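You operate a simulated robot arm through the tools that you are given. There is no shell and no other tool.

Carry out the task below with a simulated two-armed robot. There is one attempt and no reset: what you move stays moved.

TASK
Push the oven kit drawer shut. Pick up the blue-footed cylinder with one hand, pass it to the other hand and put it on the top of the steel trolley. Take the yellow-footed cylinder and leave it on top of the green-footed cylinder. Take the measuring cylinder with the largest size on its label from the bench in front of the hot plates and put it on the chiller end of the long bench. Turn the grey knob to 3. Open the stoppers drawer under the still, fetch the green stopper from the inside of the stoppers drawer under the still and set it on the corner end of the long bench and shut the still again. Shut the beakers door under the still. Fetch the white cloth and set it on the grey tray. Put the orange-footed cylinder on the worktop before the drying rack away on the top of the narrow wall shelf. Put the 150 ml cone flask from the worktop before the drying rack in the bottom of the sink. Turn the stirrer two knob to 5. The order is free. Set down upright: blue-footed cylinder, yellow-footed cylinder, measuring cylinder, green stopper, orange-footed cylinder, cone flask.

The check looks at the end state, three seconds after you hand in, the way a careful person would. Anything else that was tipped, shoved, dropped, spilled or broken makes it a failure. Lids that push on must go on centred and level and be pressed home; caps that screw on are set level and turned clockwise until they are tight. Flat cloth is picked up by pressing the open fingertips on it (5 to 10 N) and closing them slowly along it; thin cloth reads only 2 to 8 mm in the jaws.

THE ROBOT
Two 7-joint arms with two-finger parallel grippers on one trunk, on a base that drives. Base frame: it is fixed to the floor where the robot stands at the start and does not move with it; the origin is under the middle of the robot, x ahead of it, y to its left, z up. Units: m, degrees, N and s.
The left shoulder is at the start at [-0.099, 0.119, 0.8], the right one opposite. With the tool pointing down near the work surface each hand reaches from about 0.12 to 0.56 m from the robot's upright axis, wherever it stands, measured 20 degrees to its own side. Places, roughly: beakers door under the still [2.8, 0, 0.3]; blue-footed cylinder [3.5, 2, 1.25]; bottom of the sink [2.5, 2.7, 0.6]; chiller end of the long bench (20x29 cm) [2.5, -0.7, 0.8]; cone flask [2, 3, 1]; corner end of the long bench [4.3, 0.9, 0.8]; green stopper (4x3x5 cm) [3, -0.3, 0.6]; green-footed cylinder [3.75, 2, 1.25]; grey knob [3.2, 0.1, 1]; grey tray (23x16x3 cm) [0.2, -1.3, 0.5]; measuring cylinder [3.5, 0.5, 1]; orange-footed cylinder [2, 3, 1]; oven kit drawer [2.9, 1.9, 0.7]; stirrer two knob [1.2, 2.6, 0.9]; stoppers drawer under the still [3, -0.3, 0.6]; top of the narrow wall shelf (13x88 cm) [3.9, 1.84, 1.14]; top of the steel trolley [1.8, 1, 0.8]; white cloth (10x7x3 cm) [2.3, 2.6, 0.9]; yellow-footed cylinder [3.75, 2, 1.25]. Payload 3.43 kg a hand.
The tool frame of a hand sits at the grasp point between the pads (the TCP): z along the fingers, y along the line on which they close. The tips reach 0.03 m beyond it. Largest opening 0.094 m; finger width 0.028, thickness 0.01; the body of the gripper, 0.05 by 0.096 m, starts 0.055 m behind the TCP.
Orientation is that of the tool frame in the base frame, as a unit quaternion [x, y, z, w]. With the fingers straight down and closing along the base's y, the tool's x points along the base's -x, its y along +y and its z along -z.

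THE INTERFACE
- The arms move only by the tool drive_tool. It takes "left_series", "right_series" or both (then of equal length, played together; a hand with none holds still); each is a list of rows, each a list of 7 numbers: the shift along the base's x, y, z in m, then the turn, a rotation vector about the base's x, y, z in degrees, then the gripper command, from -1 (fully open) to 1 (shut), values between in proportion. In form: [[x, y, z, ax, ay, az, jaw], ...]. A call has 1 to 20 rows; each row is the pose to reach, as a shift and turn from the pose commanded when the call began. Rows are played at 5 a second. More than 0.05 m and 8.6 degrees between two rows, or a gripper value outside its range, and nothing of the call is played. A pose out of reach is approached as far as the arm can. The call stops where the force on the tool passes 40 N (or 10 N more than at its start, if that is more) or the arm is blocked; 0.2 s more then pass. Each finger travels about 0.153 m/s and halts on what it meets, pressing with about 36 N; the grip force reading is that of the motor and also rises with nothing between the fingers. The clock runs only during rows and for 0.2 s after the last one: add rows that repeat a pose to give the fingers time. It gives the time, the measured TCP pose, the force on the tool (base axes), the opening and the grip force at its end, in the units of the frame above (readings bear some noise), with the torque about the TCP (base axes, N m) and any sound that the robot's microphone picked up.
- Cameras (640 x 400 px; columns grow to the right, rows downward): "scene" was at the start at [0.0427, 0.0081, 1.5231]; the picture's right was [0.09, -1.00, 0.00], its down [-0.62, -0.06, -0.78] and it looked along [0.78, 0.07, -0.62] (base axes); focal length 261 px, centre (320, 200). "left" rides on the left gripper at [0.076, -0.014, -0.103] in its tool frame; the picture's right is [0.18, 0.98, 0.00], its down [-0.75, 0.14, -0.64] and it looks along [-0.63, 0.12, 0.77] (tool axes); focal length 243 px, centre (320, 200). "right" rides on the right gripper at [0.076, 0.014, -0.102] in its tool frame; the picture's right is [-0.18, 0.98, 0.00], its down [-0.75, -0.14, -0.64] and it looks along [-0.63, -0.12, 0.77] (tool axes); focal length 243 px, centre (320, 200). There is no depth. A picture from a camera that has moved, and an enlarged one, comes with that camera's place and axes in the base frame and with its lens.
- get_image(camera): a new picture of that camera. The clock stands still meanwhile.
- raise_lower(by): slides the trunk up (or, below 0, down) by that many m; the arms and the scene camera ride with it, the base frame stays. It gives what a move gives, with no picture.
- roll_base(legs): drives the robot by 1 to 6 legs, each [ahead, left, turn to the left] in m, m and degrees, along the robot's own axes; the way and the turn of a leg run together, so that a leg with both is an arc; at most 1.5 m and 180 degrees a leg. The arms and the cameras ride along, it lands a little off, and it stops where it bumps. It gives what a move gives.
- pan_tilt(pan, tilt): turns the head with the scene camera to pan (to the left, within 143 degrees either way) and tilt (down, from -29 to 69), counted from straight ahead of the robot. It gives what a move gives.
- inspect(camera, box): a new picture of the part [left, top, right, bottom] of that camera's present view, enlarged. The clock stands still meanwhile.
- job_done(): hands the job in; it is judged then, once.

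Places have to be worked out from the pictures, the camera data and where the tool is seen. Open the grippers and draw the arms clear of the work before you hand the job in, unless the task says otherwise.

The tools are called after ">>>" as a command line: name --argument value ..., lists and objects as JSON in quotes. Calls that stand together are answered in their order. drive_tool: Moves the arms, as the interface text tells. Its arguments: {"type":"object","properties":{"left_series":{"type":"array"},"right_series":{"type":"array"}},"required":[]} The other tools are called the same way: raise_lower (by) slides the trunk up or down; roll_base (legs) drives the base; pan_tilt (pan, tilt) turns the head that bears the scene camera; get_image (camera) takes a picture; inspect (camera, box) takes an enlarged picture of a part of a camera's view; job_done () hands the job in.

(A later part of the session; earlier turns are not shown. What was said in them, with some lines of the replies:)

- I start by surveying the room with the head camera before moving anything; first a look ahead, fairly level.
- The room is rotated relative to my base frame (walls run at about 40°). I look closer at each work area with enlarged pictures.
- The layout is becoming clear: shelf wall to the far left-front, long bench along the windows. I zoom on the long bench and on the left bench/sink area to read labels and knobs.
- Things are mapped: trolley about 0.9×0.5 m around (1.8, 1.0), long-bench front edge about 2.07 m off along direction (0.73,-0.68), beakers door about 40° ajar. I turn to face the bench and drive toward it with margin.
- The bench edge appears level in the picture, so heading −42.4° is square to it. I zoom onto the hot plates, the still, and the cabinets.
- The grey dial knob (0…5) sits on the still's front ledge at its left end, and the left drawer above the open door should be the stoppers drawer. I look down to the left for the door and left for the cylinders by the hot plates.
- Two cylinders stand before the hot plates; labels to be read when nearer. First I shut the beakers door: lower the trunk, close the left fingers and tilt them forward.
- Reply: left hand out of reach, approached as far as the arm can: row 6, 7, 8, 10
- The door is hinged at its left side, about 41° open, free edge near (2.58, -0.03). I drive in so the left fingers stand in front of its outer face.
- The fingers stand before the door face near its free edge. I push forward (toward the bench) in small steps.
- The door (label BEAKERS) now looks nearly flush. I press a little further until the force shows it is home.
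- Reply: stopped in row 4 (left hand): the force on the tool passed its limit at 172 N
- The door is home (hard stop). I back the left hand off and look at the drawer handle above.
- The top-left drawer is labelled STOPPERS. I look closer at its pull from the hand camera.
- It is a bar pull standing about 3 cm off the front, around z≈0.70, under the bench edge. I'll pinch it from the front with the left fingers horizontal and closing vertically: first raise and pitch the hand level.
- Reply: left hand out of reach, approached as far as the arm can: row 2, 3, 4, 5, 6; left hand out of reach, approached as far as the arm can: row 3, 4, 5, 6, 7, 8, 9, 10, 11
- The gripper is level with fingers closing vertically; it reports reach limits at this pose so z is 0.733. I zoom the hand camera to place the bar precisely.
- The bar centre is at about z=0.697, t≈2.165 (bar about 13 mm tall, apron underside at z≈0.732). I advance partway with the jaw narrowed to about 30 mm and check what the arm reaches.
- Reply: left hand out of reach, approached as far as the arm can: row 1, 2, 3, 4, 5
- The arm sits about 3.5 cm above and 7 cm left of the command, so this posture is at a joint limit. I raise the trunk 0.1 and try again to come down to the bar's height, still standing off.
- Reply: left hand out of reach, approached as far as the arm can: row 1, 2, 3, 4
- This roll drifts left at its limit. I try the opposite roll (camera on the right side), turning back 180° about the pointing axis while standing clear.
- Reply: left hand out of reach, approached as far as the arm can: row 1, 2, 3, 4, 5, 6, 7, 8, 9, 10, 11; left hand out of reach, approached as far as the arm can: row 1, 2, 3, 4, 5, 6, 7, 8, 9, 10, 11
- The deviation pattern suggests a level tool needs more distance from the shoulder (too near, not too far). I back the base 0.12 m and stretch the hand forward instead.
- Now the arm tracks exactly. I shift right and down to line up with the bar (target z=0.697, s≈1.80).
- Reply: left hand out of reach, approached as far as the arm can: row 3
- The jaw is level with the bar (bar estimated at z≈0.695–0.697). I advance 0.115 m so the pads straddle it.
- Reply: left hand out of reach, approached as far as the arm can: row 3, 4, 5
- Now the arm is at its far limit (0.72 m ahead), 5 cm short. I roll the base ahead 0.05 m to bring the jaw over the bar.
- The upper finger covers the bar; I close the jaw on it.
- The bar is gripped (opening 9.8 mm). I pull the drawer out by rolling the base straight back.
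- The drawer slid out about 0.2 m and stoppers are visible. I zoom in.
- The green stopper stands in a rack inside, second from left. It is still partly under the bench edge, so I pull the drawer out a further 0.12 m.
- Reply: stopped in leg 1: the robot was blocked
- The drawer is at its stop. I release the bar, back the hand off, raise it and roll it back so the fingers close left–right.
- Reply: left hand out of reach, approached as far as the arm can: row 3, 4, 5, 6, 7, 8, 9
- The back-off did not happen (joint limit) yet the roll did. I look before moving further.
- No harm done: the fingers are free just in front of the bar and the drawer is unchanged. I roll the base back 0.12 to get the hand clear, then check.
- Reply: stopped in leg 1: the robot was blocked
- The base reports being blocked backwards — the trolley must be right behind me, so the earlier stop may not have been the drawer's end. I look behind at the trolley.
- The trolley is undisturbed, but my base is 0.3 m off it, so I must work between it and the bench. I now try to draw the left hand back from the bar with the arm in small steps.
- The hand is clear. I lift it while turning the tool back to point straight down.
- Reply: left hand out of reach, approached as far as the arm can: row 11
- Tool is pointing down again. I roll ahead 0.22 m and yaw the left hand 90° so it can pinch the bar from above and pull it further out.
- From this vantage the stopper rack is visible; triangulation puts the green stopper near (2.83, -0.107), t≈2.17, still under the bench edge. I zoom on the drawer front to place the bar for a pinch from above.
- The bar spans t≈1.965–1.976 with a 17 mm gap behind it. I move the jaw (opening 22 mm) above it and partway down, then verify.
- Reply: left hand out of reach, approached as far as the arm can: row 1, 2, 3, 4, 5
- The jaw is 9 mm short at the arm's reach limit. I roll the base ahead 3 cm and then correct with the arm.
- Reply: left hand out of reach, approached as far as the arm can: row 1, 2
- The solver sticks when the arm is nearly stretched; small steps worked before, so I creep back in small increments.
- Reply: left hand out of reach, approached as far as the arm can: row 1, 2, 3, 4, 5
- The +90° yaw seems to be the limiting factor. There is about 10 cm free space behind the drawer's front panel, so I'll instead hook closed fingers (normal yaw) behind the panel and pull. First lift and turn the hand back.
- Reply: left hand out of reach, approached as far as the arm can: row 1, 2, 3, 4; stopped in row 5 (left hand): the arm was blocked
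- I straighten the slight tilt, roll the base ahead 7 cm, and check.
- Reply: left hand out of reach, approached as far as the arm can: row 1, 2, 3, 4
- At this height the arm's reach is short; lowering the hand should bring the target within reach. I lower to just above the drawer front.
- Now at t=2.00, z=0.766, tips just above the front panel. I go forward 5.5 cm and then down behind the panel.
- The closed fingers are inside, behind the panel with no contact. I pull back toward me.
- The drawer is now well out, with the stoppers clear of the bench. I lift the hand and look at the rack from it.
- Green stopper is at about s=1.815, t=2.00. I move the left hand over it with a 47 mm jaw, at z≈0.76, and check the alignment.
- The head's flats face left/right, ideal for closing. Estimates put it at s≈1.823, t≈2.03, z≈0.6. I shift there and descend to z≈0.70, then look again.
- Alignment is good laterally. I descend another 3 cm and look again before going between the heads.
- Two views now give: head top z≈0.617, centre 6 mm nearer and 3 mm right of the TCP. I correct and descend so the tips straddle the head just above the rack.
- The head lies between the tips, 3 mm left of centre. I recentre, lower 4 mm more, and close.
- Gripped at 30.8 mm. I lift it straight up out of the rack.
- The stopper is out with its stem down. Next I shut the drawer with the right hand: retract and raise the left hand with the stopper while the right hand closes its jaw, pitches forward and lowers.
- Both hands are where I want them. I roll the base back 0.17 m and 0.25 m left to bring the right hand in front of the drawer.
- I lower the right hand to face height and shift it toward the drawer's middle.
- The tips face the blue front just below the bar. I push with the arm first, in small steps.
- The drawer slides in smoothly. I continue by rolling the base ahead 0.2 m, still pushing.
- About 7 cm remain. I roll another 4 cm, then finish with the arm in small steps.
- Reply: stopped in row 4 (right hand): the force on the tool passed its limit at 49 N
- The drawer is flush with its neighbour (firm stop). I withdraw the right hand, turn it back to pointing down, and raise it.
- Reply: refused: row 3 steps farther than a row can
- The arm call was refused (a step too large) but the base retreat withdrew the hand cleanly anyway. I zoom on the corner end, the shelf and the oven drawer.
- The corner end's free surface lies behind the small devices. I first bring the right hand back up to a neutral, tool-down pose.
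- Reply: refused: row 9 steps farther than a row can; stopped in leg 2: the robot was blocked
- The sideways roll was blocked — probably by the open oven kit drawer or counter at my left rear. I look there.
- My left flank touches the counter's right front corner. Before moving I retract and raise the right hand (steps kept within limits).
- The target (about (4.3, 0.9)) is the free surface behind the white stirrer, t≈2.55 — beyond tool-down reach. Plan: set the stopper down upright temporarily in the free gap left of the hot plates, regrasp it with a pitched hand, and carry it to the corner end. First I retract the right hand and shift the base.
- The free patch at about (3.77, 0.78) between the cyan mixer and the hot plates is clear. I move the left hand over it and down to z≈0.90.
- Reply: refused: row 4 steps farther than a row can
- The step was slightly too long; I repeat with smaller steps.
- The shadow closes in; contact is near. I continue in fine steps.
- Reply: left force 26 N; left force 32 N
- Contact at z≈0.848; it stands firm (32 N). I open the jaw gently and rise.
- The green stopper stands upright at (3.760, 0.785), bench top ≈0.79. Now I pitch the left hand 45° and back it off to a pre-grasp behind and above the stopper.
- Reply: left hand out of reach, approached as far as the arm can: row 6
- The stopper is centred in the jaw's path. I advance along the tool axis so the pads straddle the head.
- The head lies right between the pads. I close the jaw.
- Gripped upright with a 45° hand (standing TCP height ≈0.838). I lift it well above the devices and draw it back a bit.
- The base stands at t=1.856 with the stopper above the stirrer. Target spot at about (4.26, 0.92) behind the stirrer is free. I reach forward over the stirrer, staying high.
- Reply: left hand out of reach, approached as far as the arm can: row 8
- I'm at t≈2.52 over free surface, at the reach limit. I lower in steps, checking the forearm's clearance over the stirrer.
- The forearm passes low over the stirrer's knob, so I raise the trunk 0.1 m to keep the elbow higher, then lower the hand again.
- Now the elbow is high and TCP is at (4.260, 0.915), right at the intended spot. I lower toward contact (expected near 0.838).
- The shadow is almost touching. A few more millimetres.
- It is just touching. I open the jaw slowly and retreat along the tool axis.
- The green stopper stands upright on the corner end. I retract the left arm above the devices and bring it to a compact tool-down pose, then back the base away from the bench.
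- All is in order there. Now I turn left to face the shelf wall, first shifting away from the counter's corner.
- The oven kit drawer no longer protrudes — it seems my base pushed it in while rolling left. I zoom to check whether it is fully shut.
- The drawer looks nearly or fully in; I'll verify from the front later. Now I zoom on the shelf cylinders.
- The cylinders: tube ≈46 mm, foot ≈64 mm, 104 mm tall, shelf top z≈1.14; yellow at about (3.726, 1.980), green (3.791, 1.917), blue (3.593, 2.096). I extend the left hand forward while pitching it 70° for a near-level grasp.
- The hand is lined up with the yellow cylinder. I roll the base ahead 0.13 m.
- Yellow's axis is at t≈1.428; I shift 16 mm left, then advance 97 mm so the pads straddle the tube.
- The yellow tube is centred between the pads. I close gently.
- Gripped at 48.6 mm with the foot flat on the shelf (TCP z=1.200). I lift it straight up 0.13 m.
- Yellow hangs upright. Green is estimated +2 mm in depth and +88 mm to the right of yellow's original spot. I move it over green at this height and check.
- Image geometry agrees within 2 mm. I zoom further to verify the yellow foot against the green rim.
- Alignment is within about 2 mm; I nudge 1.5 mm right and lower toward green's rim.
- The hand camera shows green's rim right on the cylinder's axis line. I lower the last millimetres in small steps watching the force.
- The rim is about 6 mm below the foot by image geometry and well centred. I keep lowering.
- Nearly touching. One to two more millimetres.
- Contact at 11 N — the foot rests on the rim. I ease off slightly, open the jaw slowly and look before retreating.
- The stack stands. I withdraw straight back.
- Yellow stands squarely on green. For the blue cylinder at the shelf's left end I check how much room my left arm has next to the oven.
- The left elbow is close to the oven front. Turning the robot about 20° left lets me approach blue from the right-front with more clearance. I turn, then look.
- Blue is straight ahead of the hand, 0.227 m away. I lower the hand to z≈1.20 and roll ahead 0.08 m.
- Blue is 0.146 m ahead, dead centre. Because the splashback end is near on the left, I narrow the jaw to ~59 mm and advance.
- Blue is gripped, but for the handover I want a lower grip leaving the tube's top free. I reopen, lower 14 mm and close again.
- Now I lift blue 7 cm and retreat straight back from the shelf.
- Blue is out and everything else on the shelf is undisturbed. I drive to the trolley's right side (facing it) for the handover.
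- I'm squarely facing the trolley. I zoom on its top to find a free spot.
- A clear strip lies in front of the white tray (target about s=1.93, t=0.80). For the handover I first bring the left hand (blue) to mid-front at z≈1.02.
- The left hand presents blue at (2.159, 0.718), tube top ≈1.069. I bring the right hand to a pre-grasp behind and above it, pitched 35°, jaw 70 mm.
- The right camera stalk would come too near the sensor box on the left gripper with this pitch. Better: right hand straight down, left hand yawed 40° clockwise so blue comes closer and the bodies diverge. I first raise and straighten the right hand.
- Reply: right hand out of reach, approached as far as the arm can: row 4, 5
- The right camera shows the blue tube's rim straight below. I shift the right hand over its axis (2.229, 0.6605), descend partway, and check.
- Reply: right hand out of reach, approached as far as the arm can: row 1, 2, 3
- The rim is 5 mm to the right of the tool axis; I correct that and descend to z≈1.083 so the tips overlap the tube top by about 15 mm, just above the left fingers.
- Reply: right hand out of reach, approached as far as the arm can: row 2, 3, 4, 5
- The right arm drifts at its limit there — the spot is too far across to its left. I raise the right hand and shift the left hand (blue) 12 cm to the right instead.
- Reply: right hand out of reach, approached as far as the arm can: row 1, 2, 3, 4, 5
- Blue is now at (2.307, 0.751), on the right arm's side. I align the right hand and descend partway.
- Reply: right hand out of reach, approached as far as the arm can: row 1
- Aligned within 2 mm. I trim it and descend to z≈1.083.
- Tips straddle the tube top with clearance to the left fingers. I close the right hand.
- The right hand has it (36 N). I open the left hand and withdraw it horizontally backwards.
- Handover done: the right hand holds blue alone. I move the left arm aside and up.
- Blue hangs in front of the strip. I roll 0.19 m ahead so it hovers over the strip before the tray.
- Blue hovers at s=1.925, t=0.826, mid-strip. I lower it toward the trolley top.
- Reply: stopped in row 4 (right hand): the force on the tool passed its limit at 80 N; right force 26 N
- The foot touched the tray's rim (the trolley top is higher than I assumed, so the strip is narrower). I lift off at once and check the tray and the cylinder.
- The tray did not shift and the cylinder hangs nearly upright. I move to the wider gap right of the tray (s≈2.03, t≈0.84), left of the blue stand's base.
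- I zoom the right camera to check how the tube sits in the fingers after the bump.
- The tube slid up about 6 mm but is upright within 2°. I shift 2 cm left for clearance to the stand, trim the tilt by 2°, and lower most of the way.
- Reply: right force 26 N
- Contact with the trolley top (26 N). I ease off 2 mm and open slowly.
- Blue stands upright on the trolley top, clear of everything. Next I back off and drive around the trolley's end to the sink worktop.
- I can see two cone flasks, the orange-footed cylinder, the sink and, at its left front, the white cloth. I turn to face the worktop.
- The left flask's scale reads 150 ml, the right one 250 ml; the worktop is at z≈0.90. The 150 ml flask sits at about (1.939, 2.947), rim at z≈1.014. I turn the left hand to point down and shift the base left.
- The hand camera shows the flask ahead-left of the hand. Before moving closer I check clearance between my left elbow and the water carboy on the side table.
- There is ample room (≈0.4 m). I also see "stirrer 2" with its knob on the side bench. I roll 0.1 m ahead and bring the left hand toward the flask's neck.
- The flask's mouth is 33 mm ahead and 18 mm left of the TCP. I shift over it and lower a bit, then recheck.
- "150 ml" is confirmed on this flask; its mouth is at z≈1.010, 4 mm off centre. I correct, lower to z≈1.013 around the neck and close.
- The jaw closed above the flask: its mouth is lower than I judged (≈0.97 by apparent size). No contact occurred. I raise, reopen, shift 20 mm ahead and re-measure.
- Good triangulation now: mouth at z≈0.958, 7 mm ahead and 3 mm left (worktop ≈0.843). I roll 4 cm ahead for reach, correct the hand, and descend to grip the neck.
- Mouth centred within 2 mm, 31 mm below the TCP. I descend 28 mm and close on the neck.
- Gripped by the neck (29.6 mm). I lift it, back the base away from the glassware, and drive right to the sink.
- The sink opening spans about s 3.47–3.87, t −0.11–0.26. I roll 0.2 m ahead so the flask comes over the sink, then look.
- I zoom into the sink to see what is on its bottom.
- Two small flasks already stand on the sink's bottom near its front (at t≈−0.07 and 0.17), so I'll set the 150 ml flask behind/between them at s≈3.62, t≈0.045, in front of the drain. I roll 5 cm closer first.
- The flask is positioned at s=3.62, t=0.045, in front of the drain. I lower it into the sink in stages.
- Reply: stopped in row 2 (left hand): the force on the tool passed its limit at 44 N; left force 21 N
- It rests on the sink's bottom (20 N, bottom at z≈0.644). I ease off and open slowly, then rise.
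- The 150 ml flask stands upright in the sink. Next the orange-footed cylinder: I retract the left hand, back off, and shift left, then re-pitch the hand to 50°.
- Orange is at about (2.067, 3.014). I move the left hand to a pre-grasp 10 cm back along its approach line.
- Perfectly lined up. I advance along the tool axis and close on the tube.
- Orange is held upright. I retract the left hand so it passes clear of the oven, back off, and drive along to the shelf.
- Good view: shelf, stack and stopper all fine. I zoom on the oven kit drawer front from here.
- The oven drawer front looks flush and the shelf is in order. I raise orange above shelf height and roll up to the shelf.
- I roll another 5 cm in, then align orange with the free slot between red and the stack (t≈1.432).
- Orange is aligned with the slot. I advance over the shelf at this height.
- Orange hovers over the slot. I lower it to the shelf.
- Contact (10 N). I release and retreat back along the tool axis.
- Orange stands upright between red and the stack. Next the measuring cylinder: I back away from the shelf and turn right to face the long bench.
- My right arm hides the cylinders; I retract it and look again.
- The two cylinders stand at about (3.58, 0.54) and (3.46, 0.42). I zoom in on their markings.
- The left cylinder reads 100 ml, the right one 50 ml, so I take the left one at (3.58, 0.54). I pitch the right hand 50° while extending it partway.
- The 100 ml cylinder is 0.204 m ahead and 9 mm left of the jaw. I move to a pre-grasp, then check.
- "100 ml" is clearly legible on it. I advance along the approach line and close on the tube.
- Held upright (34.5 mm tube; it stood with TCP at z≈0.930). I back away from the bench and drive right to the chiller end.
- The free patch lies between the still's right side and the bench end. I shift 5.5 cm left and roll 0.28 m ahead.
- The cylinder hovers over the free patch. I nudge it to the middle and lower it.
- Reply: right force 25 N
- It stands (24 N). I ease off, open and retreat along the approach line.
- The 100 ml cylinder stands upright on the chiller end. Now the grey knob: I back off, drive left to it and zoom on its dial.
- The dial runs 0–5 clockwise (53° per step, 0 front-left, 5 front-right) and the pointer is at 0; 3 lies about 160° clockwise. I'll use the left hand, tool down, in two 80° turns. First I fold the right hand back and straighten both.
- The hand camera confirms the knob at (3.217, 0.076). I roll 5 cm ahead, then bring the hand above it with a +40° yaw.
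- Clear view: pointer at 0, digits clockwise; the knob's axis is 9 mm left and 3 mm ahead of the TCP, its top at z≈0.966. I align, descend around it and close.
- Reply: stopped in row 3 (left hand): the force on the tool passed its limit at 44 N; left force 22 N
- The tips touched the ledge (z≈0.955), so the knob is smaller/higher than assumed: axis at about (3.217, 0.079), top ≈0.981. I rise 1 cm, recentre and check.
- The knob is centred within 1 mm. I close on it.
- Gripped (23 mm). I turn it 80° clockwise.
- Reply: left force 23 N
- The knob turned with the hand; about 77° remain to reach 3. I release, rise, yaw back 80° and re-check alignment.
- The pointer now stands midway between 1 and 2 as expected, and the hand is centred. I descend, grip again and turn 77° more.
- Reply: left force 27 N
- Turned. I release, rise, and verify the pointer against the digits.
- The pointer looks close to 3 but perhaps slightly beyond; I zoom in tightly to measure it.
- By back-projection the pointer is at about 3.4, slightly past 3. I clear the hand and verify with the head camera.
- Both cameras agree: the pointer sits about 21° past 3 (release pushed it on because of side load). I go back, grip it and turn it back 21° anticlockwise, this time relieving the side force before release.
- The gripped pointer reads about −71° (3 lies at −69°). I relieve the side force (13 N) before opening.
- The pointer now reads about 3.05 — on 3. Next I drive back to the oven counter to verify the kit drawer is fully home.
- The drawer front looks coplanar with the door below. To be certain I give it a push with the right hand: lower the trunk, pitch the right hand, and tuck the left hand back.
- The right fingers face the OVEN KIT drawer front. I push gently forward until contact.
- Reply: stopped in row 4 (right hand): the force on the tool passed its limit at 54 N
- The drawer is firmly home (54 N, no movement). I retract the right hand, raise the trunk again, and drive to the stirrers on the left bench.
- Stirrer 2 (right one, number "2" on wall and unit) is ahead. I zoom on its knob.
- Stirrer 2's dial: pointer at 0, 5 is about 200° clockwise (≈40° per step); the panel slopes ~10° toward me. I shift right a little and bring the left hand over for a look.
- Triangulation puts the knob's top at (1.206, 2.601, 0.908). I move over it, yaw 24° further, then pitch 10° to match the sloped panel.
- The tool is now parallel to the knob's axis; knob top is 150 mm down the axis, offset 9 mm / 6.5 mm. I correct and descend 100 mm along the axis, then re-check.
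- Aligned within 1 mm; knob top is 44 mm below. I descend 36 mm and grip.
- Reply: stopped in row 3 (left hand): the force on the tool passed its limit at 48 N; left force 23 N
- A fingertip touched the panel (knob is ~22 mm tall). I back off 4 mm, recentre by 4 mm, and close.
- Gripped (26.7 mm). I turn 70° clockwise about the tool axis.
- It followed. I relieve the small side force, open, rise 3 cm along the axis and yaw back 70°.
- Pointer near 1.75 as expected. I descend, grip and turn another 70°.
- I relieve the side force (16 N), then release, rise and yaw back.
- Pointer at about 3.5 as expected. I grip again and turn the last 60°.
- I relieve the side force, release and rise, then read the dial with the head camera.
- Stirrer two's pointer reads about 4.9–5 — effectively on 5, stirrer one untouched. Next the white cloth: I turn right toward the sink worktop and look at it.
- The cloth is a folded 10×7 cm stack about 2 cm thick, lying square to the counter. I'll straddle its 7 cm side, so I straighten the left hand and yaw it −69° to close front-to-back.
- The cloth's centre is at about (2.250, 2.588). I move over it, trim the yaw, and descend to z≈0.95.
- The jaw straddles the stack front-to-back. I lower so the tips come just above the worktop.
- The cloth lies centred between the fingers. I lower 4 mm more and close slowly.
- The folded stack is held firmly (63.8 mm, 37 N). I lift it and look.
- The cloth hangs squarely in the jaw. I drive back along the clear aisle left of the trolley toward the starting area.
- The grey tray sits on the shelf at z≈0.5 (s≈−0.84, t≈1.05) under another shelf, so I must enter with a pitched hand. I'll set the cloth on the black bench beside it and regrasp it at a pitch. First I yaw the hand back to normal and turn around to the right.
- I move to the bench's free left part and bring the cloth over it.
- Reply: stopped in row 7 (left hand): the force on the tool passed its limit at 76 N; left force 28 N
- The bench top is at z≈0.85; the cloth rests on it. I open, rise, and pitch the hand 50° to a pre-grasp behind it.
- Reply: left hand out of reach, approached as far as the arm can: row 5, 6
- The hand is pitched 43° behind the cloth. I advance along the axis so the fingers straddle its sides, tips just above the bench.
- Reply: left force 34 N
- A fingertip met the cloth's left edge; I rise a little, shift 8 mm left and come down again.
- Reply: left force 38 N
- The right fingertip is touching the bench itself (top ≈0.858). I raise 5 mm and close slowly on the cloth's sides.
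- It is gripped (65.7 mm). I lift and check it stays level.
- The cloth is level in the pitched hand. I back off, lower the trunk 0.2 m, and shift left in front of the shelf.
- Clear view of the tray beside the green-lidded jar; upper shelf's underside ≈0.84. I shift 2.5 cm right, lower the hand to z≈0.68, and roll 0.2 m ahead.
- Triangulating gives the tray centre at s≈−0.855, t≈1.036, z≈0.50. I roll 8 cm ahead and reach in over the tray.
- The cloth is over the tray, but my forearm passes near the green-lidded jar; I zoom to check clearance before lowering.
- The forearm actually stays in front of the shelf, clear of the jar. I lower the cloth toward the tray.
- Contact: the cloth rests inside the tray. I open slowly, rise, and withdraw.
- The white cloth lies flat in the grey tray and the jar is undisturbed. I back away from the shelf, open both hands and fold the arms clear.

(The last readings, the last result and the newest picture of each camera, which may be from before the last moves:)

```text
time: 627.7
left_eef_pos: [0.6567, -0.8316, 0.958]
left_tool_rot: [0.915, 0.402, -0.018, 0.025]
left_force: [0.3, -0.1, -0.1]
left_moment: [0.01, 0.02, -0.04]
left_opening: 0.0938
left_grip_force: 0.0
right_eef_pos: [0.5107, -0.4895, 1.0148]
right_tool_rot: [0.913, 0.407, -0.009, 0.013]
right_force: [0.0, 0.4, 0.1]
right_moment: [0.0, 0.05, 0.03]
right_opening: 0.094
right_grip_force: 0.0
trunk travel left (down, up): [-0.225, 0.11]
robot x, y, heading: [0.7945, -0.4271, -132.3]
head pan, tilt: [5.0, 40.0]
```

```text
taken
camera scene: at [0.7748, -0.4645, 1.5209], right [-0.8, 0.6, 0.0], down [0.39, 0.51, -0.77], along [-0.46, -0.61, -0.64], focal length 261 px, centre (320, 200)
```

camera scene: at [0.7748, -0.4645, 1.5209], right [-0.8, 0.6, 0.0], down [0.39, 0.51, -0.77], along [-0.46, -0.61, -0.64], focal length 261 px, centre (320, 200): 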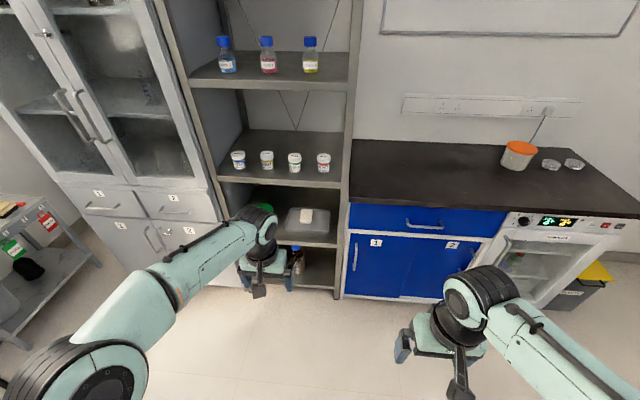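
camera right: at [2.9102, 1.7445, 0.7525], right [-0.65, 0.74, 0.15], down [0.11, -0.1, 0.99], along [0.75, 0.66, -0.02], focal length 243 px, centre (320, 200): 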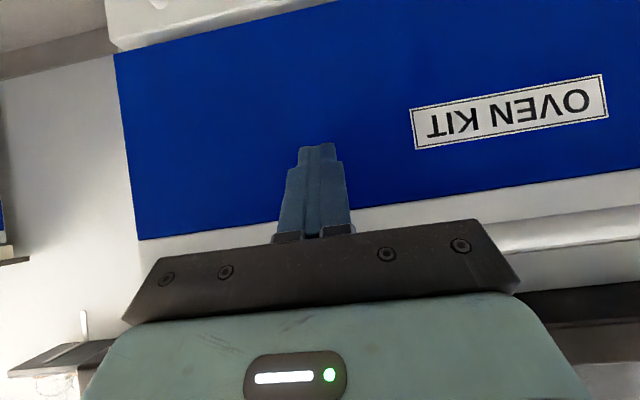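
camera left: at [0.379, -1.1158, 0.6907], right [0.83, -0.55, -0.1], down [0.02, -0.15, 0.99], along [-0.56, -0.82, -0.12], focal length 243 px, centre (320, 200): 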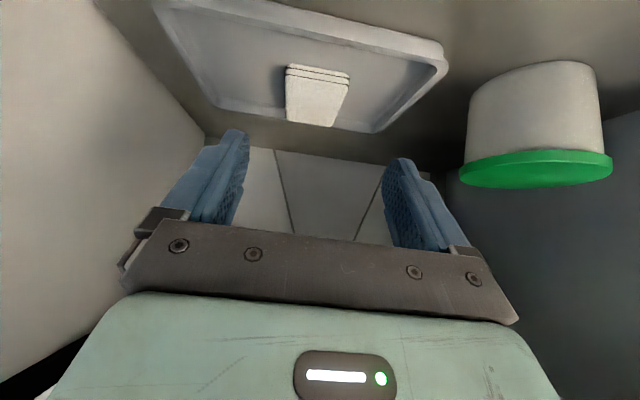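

The cloth sits in the tray. Before handing in I look back over the room for a last check.

>>> pan_tilt --pan 140 --tilt 15

>>> inspect --camera "scene" --box '[120, 80, 440, 280]'

>>> pan_tilt --pan -142 --tilt 15

>>> inspect --camera "scene" --box '[200, 80, 640, 355]'

```text
time: 629.9
left_eef_pos: [0.6571, -0.8311, 0.9591]
left_tool_rot: [0.915, 0.403, -0.017, 0.024]
left_force: [0.6, -1.0, 0.0]
left_moment: [-0.02, 0.02, 0.04]
left_opening: 0.0938
left_grip_force: 0.2
right_eef_pos: [0.5107, -0.4875, 1.0148]
right_tool_rot: [0.914, 0.406, -0.01, 0.013]
right_force: [0.1, -0.7, -0.1]
right_moment: [0.0, -0.02, 0.0]
right_opening: 0.094
right_grip_force: 0.2
trunk travel left (down, up): [-0.225, 0.11]
robot x, y, heading: [0.7985, -0.4273, -132.3]
head pan, tilt: [140.0, 15.0]
```

```text
2.00 times, centred on (280, 180) of scene
camera zoom: at [0.9187, -0.3841, 1.5604], right [0.14, -0.99, 0.0], down [-0.26, -0.04, -0.97], along [0.96, 0.13, -0.26], focal length 522 px, centre (400, 240)
```

zoom: 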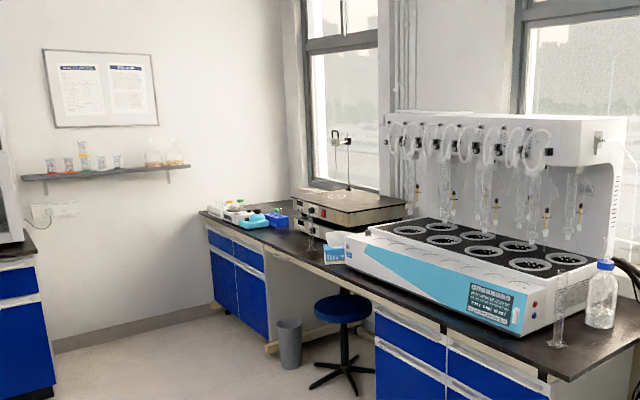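

```text
time: 633.8
left_eef_pos: [0.6572, -0.8323, 0.9587]
left_tool_rot: [0.915, 0.402, -0.018, 0.024]
left_force: [0.1, -0.1, 0.5]
left_moment: [0.04, -0.02, -0.01]
left_opening: 0.0943
left_grip_force: 0.1
right_eef_pos: [0.511, -0.4882, 1.0145]
right_tool_rot: [0.913, 0.407, -0.009, 0.013]
right_force: [0.6, 0.4, -0.5]
right_moment: [-0.03, -0.03, -0.02]
right_opening: 0.0936
right_grip_force: 0.1
trunk travel left (down, up): [-0.225, 0.11]
robot x, y, heading: [0.7949, -0.4268, -132.4]
head pan, tilt: [-142.0, 15.0]
```

```text
1.45 times, centred on (420, 218) of scene
camera zoom: at [0.8329, -0.3035, 1.5604], right [1.0, -0.07, 0.0], down [-0.02, -0.26, -0.97], along [0.07, 0.96, -0.26], focal length 380 px, centre (174, 174)
```

zoom: 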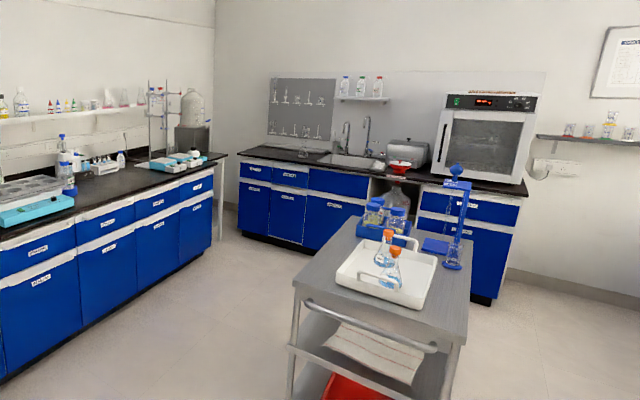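

Everything is as intended: drawers and door are shut, and the stack, orange, blue, stopper, measuring cylinder and cloth are all in place. Both grippers are open and the arms are clear, so I hand in the job.

>>> job_done

```text
The job is handed in.
```

I finished all eleven parts of the task and handed the job in. In my last look around the room nothing was out of place. The result of the check has not come back.

- **Oven kit drawer:** Shut. My base pushed it most of the way while I was driving past. I later pressed it by hand at about 54 N and it did not move.
- **Blue-footed cylinder:** Picked up with the left hand, passed to the right, and standing on the trolley top. On the way down its foot touched the rim of the white tray. I saw no movement of the tray.
- **Yellow-footed cylinder:** Standing on top of the green-footed one, centred to within a few millimetres.
- **Measuring cylinder:** I took the one marked 100 ml (the other reads 50 ml). It stands on the chiller end.
- **Grey knob:** Reads about 3.05. It overshot to about 3.4 at first and I turned it back.
- **Green stopper:** Upright on the corner end, behind the small devices. The stoppers drawer is shut again.
- **Beakers door:** Shut.
- **White cloth:** Lying flat in the grey tray.
- **Orange-footed cylinder:** On the narrow wall shelf, between the red one and the stack.
- **150 ml cone flask:** Upright on the bottom of the sink, clear of the two small flasks already there.
- **Stirrer two knob:** Reads about 4.9, roughly 3° short of the 5 mark. I judged that close enough and left it.

My fingertips touched the still's ledge and stirrer two's panel while I was working the knobs. Neither looked moved afterwards.
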